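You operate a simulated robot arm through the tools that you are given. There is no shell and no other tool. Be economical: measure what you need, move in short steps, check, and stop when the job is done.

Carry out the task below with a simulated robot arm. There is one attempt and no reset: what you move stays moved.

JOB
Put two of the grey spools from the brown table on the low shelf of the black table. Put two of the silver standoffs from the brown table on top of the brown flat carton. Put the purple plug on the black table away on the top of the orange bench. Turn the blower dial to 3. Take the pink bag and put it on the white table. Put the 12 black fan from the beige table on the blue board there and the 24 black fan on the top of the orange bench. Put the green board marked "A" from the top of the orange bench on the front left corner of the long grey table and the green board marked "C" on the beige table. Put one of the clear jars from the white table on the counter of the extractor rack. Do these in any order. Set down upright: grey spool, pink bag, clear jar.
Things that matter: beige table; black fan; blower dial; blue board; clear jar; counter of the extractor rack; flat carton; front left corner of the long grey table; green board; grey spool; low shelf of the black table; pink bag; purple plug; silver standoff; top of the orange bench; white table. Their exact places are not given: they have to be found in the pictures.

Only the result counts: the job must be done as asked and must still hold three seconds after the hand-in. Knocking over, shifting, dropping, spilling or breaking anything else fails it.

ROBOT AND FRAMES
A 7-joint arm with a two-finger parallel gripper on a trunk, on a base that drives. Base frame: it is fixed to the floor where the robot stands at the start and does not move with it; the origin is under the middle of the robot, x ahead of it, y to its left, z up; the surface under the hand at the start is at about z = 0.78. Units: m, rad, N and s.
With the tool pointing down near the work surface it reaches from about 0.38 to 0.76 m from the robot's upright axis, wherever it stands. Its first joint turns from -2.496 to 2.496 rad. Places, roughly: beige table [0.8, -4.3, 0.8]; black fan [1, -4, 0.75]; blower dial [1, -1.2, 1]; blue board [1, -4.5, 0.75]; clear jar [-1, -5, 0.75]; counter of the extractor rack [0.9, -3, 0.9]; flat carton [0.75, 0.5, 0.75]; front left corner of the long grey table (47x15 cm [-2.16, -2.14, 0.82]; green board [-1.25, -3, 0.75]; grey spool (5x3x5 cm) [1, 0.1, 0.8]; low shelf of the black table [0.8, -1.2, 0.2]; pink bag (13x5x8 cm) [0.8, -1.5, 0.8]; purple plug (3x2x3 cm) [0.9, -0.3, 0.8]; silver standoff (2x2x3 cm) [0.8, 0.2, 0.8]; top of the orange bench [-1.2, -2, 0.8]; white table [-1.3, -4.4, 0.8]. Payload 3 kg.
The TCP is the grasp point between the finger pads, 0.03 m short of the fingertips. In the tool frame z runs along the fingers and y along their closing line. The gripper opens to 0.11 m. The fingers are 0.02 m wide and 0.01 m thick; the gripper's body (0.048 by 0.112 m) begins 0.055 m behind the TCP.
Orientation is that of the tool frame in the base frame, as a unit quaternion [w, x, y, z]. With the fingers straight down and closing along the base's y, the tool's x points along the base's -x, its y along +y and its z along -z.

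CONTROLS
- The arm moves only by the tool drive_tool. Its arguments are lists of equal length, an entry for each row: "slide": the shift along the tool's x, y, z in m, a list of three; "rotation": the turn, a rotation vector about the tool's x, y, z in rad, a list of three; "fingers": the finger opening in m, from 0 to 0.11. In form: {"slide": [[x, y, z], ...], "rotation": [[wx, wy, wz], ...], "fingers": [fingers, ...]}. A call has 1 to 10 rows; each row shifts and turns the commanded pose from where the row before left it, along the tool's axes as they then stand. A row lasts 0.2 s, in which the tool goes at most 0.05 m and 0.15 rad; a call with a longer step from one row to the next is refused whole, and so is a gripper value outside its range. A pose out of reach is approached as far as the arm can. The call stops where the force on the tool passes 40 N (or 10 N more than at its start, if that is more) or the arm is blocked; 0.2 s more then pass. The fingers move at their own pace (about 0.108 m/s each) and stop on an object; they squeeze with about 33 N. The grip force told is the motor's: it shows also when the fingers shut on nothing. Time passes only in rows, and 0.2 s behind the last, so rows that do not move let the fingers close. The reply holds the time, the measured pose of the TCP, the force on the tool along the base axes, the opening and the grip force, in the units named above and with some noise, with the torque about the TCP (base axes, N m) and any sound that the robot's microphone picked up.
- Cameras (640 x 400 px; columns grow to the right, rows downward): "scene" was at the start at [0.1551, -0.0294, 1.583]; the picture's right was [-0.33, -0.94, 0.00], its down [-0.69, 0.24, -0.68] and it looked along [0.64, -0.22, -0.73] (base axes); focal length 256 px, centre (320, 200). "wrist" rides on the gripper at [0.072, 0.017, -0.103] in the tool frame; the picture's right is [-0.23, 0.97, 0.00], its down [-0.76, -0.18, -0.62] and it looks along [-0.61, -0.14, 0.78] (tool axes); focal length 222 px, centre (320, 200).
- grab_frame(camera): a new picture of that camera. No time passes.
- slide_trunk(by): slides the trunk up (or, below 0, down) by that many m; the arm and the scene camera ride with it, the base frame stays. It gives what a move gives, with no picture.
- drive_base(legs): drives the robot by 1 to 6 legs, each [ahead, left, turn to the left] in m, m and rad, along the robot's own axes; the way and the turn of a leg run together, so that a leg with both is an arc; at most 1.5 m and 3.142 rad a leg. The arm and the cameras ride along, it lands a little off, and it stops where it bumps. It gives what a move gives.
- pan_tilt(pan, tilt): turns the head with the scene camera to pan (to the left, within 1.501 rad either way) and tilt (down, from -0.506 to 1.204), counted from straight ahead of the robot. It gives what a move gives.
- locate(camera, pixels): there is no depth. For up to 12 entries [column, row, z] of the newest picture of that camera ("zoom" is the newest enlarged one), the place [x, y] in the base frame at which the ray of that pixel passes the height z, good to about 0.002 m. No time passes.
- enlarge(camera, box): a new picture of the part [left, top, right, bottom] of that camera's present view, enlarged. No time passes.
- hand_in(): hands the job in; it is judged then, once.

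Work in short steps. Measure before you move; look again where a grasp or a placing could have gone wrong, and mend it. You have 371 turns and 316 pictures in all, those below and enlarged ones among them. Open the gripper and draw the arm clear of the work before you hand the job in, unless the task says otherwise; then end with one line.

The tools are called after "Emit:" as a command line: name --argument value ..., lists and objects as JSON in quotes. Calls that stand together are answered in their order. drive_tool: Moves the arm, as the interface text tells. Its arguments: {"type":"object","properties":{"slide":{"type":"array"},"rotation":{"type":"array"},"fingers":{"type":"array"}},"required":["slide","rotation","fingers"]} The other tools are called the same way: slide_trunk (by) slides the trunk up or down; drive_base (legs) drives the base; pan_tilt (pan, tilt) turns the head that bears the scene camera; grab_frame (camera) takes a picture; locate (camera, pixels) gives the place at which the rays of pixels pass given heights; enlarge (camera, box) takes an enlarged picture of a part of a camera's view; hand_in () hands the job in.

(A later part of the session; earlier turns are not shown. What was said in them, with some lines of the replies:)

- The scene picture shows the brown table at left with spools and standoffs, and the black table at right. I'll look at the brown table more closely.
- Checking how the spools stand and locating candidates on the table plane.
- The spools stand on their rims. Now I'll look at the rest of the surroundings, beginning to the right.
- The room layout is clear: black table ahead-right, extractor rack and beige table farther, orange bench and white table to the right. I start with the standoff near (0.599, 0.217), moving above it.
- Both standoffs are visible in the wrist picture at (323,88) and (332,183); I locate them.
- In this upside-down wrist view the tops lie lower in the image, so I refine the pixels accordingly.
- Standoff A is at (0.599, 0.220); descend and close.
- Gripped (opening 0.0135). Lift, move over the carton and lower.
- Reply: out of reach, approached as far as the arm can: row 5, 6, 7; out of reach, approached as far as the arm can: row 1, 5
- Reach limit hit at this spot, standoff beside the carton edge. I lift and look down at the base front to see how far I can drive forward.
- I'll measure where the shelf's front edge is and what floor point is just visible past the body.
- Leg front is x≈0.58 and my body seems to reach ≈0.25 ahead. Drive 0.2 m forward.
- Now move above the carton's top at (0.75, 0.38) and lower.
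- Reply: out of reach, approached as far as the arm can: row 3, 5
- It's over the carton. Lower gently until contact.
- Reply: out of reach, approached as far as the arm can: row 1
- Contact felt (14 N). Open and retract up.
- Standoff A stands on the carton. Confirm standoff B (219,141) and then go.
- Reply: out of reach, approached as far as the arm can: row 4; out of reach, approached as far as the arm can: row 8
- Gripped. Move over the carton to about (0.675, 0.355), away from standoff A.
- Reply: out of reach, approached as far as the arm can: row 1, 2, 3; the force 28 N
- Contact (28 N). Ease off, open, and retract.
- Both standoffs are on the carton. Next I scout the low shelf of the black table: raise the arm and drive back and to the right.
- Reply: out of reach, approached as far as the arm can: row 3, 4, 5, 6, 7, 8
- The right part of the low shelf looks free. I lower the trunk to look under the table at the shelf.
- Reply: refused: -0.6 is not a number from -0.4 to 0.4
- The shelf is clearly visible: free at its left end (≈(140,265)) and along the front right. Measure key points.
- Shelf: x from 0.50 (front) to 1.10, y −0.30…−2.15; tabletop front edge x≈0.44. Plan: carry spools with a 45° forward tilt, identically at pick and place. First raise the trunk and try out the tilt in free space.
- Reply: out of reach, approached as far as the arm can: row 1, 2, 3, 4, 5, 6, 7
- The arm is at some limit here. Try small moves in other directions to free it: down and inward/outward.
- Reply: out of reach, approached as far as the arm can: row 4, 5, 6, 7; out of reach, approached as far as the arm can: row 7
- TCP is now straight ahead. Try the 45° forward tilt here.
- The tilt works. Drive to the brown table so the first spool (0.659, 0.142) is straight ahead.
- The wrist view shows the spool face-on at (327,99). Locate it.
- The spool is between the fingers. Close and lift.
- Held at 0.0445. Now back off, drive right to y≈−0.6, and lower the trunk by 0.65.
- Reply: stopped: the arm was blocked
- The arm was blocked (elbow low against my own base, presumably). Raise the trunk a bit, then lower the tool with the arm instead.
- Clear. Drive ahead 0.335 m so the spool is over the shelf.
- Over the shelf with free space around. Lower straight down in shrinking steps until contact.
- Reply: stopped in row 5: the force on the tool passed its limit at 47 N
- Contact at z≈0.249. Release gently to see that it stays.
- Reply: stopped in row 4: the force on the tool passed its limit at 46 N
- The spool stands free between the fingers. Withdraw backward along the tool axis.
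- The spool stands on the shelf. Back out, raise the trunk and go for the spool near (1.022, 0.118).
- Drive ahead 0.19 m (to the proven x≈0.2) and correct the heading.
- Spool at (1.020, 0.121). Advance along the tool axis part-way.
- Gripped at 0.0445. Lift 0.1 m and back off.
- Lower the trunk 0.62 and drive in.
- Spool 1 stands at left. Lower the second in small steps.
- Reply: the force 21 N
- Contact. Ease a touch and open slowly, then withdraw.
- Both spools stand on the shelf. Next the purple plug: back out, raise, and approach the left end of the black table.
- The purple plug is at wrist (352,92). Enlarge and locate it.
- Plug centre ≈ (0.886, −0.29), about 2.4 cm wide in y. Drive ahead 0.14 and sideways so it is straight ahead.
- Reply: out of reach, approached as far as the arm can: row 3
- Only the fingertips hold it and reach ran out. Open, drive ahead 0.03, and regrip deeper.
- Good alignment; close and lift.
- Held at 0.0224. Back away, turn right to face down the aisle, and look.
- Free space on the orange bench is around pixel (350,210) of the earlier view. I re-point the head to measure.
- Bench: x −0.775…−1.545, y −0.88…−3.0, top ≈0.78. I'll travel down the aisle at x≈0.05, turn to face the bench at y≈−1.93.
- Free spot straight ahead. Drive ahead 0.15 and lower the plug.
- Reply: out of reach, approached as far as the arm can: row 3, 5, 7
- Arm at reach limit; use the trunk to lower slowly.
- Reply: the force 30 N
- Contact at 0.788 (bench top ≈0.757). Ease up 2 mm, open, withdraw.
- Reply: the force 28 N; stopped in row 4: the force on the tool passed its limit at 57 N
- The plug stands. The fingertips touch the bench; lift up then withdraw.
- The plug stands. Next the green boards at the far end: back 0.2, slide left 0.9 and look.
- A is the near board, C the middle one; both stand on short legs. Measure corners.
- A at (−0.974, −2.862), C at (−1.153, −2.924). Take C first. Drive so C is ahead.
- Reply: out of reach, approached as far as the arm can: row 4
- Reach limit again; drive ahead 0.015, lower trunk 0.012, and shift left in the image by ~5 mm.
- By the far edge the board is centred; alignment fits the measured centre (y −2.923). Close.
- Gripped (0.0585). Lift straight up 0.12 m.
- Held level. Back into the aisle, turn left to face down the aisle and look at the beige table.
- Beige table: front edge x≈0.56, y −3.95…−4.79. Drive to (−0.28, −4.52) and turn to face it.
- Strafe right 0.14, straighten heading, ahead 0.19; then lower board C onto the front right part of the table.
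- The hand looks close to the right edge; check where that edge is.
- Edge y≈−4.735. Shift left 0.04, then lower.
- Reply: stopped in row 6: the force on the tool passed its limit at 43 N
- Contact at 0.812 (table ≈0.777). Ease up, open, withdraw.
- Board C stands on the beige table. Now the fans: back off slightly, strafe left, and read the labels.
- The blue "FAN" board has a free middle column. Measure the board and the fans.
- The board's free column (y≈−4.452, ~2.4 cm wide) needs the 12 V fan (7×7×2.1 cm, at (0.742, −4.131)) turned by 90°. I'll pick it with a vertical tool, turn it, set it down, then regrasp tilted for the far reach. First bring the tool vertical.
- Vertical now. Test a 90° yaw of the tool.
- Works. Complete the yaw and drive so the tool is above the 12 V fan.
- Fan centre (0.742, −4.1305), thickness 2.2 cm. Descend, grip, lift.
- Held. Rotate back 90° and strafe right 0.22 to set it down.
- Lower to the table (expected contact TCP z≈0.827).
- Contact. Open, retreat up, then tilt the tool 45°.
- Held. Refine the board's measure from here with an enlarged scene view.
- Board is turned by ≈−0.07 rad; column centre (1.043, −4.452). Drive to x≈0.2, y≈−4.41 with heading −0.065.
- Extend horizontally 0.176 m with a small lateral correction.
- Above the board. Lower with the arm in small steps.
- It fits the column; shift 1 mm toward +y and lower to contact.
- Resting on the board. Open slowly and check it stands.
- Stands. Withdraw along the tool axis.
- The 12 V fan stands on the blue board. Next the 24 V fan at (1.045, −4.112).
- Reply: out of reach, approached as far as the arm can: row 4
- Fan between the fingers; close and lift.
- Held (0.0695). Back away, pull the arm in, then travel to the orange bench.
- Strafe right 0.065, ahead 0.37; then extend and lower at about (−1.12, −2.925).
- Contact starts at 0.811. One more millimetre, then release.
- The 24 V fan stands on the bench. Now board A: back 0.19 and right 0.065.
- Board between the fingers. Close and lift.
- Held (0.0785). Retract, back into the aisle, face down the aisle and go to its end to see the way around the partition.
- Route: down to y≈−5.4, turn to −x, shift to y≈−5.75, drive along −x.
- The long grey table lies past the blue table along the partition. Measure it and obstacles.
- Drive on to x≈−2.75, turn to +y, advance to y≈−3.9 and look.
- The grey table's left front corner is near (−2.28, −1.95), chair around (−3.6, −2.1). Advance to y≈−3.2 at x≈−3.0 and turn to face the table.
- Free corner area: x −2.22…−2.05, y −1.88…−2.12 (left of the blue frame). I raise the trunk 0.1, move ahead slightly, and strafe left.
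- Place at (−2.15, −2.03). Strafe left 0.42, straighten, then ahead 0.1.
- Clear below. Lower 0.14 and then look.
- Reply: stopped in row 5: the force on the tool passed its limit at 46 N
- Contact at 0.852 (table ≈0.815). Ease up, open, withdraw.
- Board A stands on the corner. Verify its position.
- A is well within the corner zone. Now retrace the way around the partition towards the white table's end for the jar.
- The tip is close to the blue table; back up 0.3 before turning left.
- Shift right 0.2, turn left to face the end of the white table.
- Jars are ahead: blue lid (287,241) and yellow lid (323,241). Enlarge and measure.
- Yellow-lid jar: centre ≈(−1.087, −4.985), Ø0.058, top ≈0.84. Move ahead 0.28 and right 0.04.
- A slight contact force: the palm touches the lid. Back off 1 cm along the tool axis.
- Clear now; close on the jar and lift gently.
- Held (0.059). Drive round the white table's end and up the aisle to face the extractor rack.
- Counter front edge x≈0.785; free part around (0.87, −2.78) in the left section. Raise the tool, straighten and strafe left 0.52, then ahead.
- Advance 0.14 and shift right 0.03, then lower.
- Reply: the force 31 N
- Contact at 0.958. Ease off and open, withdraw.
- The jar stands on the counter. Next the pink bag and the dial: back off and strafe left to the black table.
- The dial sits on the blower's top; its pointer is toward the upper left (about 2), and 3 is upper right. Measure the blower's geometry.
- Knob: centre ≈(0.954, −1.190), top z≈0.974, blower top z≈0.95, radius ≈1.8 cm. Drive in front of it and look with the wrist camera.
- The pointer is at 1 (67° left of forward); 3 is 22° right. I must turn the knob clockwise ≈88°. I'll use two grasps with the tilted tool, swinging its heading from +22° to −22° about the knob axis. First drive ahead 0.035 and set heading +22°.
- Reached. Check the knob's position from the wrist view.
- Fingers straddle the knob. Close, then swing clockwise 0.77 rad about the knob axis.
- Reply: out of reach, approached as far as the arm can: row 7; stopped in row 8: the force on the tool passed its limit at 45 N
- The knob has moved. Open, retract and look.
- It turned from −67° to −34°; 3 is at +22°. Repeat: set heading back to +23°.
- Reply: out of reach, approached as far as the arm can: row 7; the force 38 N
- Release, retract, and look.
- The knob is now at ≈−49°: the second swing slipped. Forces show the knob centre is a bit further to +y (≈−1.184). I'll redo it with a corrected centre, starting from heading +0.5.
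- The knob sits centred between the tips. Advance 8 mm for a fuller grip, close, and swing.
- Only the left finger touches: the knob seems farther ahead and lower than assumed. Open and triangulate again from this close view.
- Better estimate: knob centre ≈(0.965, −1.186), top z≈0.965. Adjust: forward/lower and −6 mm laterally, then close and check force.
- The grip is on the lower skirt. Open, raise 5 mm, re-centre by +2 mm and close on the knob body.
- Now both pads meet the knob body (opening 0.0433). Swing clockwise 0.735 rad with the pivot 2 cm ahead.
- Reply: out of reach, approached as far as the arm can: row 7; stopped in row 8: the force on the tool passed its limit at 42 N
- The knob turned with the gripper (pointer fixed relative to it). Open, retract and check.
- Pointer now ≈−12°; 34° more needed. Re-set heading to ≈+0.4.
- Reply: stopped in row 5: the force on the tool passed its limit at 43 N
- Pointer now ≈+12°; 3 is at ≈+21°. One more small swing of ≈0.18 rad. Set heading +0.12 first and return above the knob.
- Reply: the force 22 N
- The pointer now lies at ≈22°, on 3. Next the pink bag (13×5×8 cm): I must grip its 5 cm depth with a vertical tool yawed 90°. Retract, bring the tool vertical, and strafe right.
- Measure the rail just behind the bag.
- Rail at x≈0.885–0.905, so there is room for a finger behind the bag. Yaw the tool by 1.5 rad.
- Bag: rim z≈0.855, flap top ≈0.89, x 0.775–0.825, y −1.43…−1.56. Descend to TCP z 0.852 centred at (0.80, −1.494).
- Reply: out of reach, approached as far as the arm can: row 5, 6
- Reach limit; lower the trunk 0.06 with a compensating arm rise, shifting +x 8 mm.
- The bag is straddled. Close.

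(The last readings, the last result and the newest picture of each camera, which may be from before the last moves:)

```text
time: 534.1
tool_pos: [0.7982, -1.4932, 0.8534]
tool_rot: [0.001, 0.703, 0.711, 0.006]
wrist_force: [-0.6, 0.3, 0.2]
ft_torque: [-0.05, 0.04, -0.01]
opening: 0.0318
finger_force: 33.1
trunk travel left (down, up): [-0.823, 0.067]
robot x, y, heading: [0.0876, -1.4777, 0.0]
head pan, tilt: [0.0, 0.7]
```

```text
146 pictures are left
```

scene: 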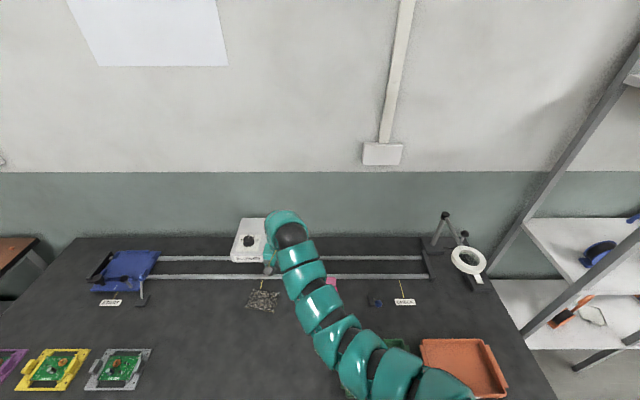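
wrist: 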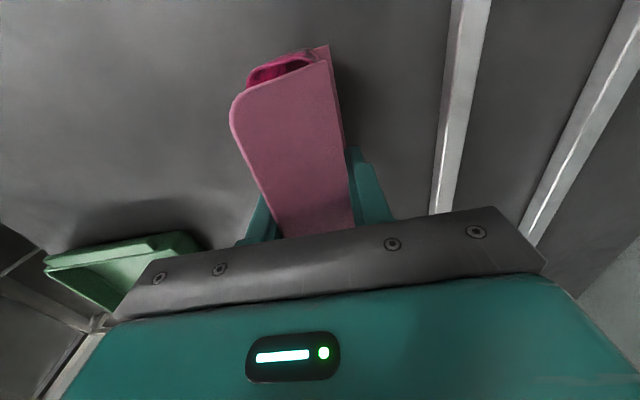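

The flap is a hinged lid that folded over; the body is gripped at 3.2 cm. Lift gently.

Emit:
drive_tool --slide '[[0, 0, -0.01], [0, 0, -0.02], [0, 0, -0.03], [0, 0, -0.04], [0, 0, -0.03], [0, 0, 0]]' --rotation '[[0, 0, 0], [0, 0, 0], [0, 0, 0], [0, 0, 0], [0, 0, 0], [0, 0, 0]]' --fingers '[0.02, 0.02, 0.02, 0.02, 0.02, 0.02]'

Emit:
grab_frame --camera "wrist"

Emit:
grab_frame --camera "scene"

```text
time: 535.5
tool_pos: [0.7969, -1.4969, 0.9818]
tool_rot: [0.0, 0.702, 0.712, 0.006]
wrist_force: [0.3, 0.1, -0.8]
ft_torque: [0.02, -0.05, -0.04]
opening: 0.0321
finger_force: 32.6
trunk travel left (down, up): [-0.823, 0.067]
robot x, y, heading: [0.0942, -1.4788, -0.001]
head pan, tilt: [0.0, 0.7]
```

```text
145 pictures are left
```

wrist: 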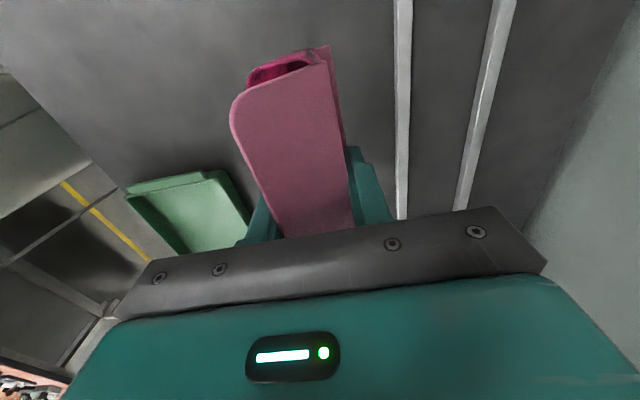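

```text
144 pictures are left
```

scene: 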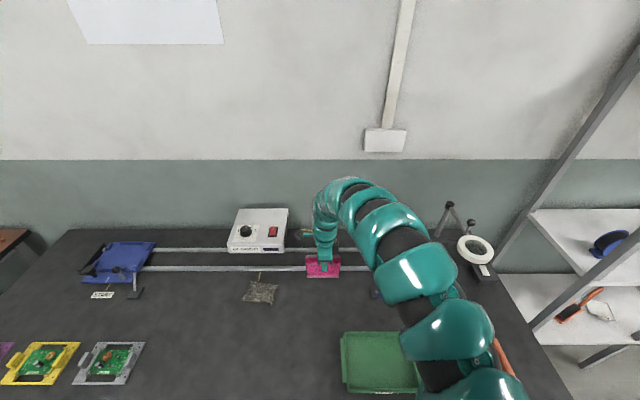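

Held. Now travel to the white table: back off, turn down the aisle, drive to y≈−5.05, and turn to face it.

Emit:
drive_base --legs '[[-0.25, 0, 0], [0, 0, -1.57], [1.45, 0.1, 0], [1.4, 0, 0], [0.7, 0, 0]]'

Emit:
drive_base --legs '[[0, 0, -1.57]]'

Emit:
grab_frame --camera "scene"

```text
time: 558.0
tool_pos: [0.0539, -5.7384, 0.982]
tool_rot: [0.004, 1.0, 0.024, 0.003]
wrist_force: [0.2, 0.1, 0.0]
ft_torque: [-0.01, -0.02, 0.02]
opening: 0.0315
finger_force: 32.3
trunk travel left (down, up): [-0.823, 0.067]
robot x, y, heading: [0.0469, -5.0293, -1.534]
head pan, tilt: [0.0, 0.7]
```

```text
time: 562.2
tool_pos: [-0.6621, -5.0325, 0.9821]
tool_rot: [0.006, 0.72, -0.694, -0.001]
wrist_force: [-0.5, -0.6, -0.3]
ft_torque: [-0.02, 0.02, 0.01]
opening: 0.0318
finger_force: 33.2
trunk travel left (down, up): [-0.823, 0.067]
robot x, y, heading: [0.044, -5.0294, -3.122]
head pan, tilt: [0.0, 0.7]
```

```text
143 pictures are left
```

scene: 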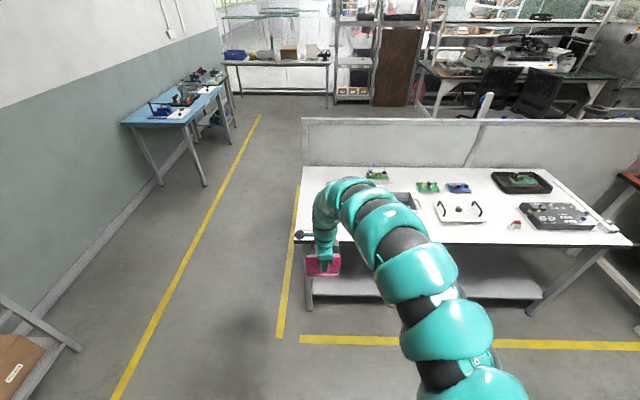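

Ahead 0.42 with a small correction, then look with the wrist camera.

Emit:
drive_base --legs '[[0, 0.03, -0.02], [0.4, 0, 0]]'

Emit:
grab_frame --camera "wrist"

Emit:
grab_frame --camera "scene"

```text
time: 565.1
tool_pos: [-1.0608, -5.0563, 0.9812]
tool_rot: [0.005, 0.716, -0.698, 0.0]
wrist_force: [0.1, 0.5, 0.2]
ft_torque: [-0.02, 0.01, -0.02]
opening: 0.0314
finger_force: 33.0
trunk travel left (down, up): [-0.823, 0.067]
robot x, y, heading: [-0.3539, -5.061, -3.135]
head pan, tilt: [0.0, 0.7]
```

```text
142 pictures are left
```

wrist: 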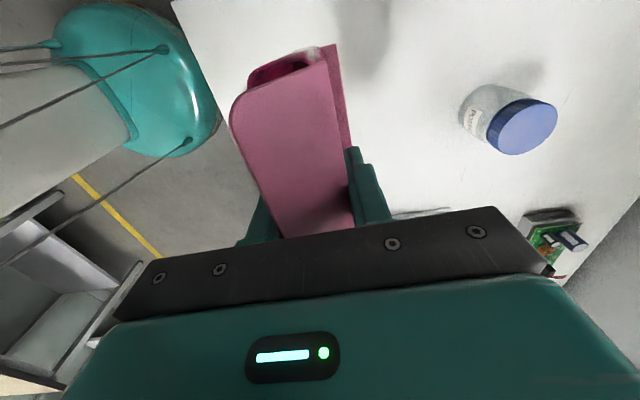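

```text
141 pictures are left
```

scene: 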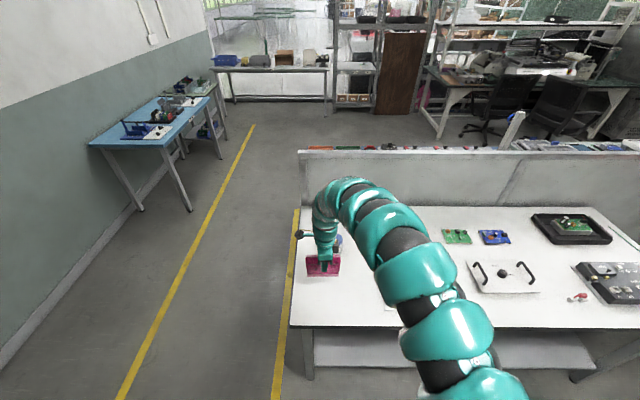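

Clear of the blue-lid jar. Lower: fast to 0.865, then slowly.

Emit:
drive_tool --slide '[[0, 0, 0.04], [0, 0, 0.04], [0, 0, 0.03], [0, 0, 0.006], [0, 0, 0.005], [0, 0, 0.004], [0, 0, 0.004], [0, 0, 0.003]]' --rotation '[[0, 0, 0], [0, 0, 0], [0, 0, 0], [0, 0, 0], [0, 0, 0], [0, 0, 0], [0, 0, 0], [0, 0, 0]]' --fingers '[0.02, 0.02, 0.02, 0.02, 0.02, 0.02, 0.02, 0.02]'

```text
time: 566.9
tool_pos: [-1.0593, -5.0563, 0.8527]
tool_rot: [0.007, 0.715, -0.699, -0.002]
wrist_force: [1.1, 1.0, 16.1]
ft_torque: [0.15, -0.32, -0.01]
opening: 0.0317
finger_force: 32.7
trunk travel left (down, up): [-0.823, 0.067]
robot x, y, heading: [-0.3556, -5.0651, -3.133]
head pan, tilt: [0.0, 0.7]
```

Contact at 0.853. Ease 1 mm up and open fully, then check.

Emit:
drive_tool --slide '[[0, 0, -0.001], [0, 0, 0], [0, 0, 0], [0, 0, 0], [0, 0, 0]]' --rotation '[[0, 0, 0], [0, 0, 0], [0, 0, 0], [0, 0, 0], [0, 0, 0]]' --fingers '[0.04, 0.055, 0.07, 0.085, 0.1]'

Emit:
grab_frame --camera "wrist"

```text
time: 568.1
tool_pos: [-1.0602, -5.0562, 0.8506]
tool_rot: [0.006, 0.715, -0.699, -0.001]
wrist_force: [-0.1, 0.1, -0.9]
ft_torque: [0.0, 0.0, 0.0]
opening: 0.1
finger_force: 0.0
trunk travel left (down, up): [-0.823, 0.067]
robot x, y, heading: [-0.3516, -5.0607, -3.133]
head pan, tilt: [0.0, 0.7]
```

```text
140 pictures are left
```

wrist: 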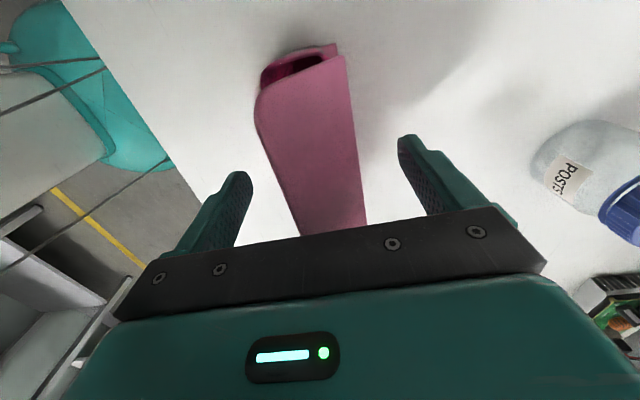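

Bag stands with its lid closed. Withdraw upward.

Emit:
drive_tool --slide '[[0, 0, -0.02], [0, 0, -0.03], [0, 0, -0.04], [0, 0, -0.04], [0, 0, -0.04]]' --rotation '[[0, 0, 0], [0, 0, 0], [0, 0, 0], [0, 0, 0], [0, 0, 0]]' --fingers '[0.1, 0.1, 0.1, 0.1, 0.1]'

Emit:
drive_base --legs '[[-0.35, 0, 0]]'

Emit:
grab_frame --camera "scene"

```text
time: 569.5
tool_pos: [-1.0732, -5.0795, 1.0375]
tool_rot: [0.005, 0.748, -0.664, -0.026]
wrist_force: [-0.3, 0.2, -0.6]
ft_torque: [-0.01, 0.03, 0.0]
opening: 0.1
finger_force: 0.1
trunk travel left (down, up): [-0.823, 0.067]
robot x, y, heading: [-0.3521, -5.0673, -3.134]
head pan, tilt: [0.0, 0.7]
stopped in row 5: the arm was blocked; the commanded pose is now the measured one
```

```text
time: 571.8
tool_pos: [-0.7195, -5.0778, 1.0381]
tool_rot: [0.005, 0.748, -0.663, -0.026]
wrist_force: [-1.0, -0.9, 0.3]
ft_torque: [-0.02, 0.01, 0.0]
opening: 0.1
finger_force: 0.0
trunk travel left (down, up): [-0.823, 0.067]
robot x, y, heading: [-0.0024, -5.0591, -3.136]
head pan, tilt: [0.0, 0.7]
```

```text
139 pictures are left
```

scene: 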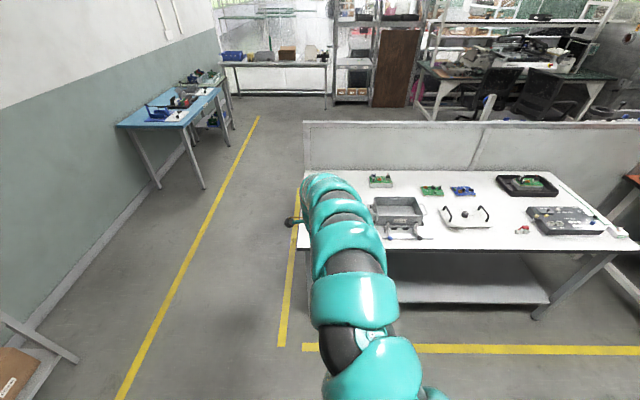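

The arm blocked itself while rising but is clear. View the bag from a little aside.

Emit:
drive_base --legs '[[0, -0.5, 0]]'

Emit:
pan_tilt --pan 0.4 --tilt 0.7

Emit:
grab_frame --camera "scene"

```text
time: 574.8
tool_pos: [-0.7256, -4.5807, 1.0373]
tool_rot: [0.005, 0.75, -0.661, -0.026]
wrist_force: [0.5, -0.4, 0.2]
ft_torque: [-0.01, 0.04, -0.02]
opening: 0.1
finger_force: 0.1
trunk travel left (down, up): [-0.823, 0.067]
robot x, y, heading: [-0.0096, -4.5579, -3.127]
head pan, tilt: [0.0, 0.7]
```

```text
time: 575.6
tool_pos: [-0.7259, -4.5812, 1.0378]
tool_rot: [0.004, 0.749, -0.662, -0.026]
wrist_force: [-0.3, -0.8, -1.1]
ft_torque: [0.0, -0.01, -0.01]
opening: 0.1002
finger_force: 0.1
trunk travel left (down, up): [-0.823, 0.067]
robot x, y, heading: [-0.0064, -4.5622, -3.125]
head pan, tilt: [0.4, 0.7]
```

```text
138 pictures are left
```

scene: 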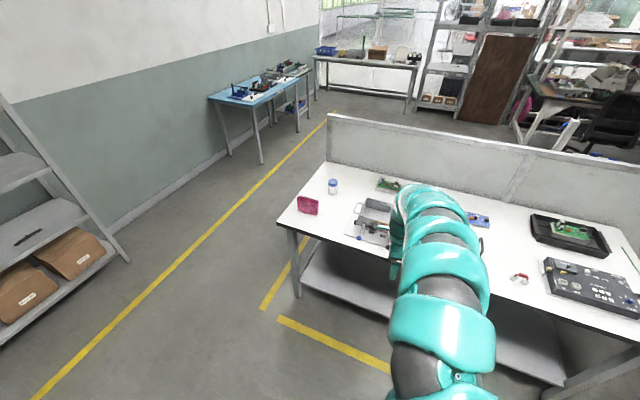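

The bag stands upright on the white table, and everything else was checked after each placing. Gripper is open and the arm is clear; hand in.

Emit:
hand_in

```text
The job is handed in.
```

I did all the tasks and handed the job in. The gripper is open and the arm is clear. I checked each placing in a picture straight after it. The bag's hinged flap folded shut when I gripped it.
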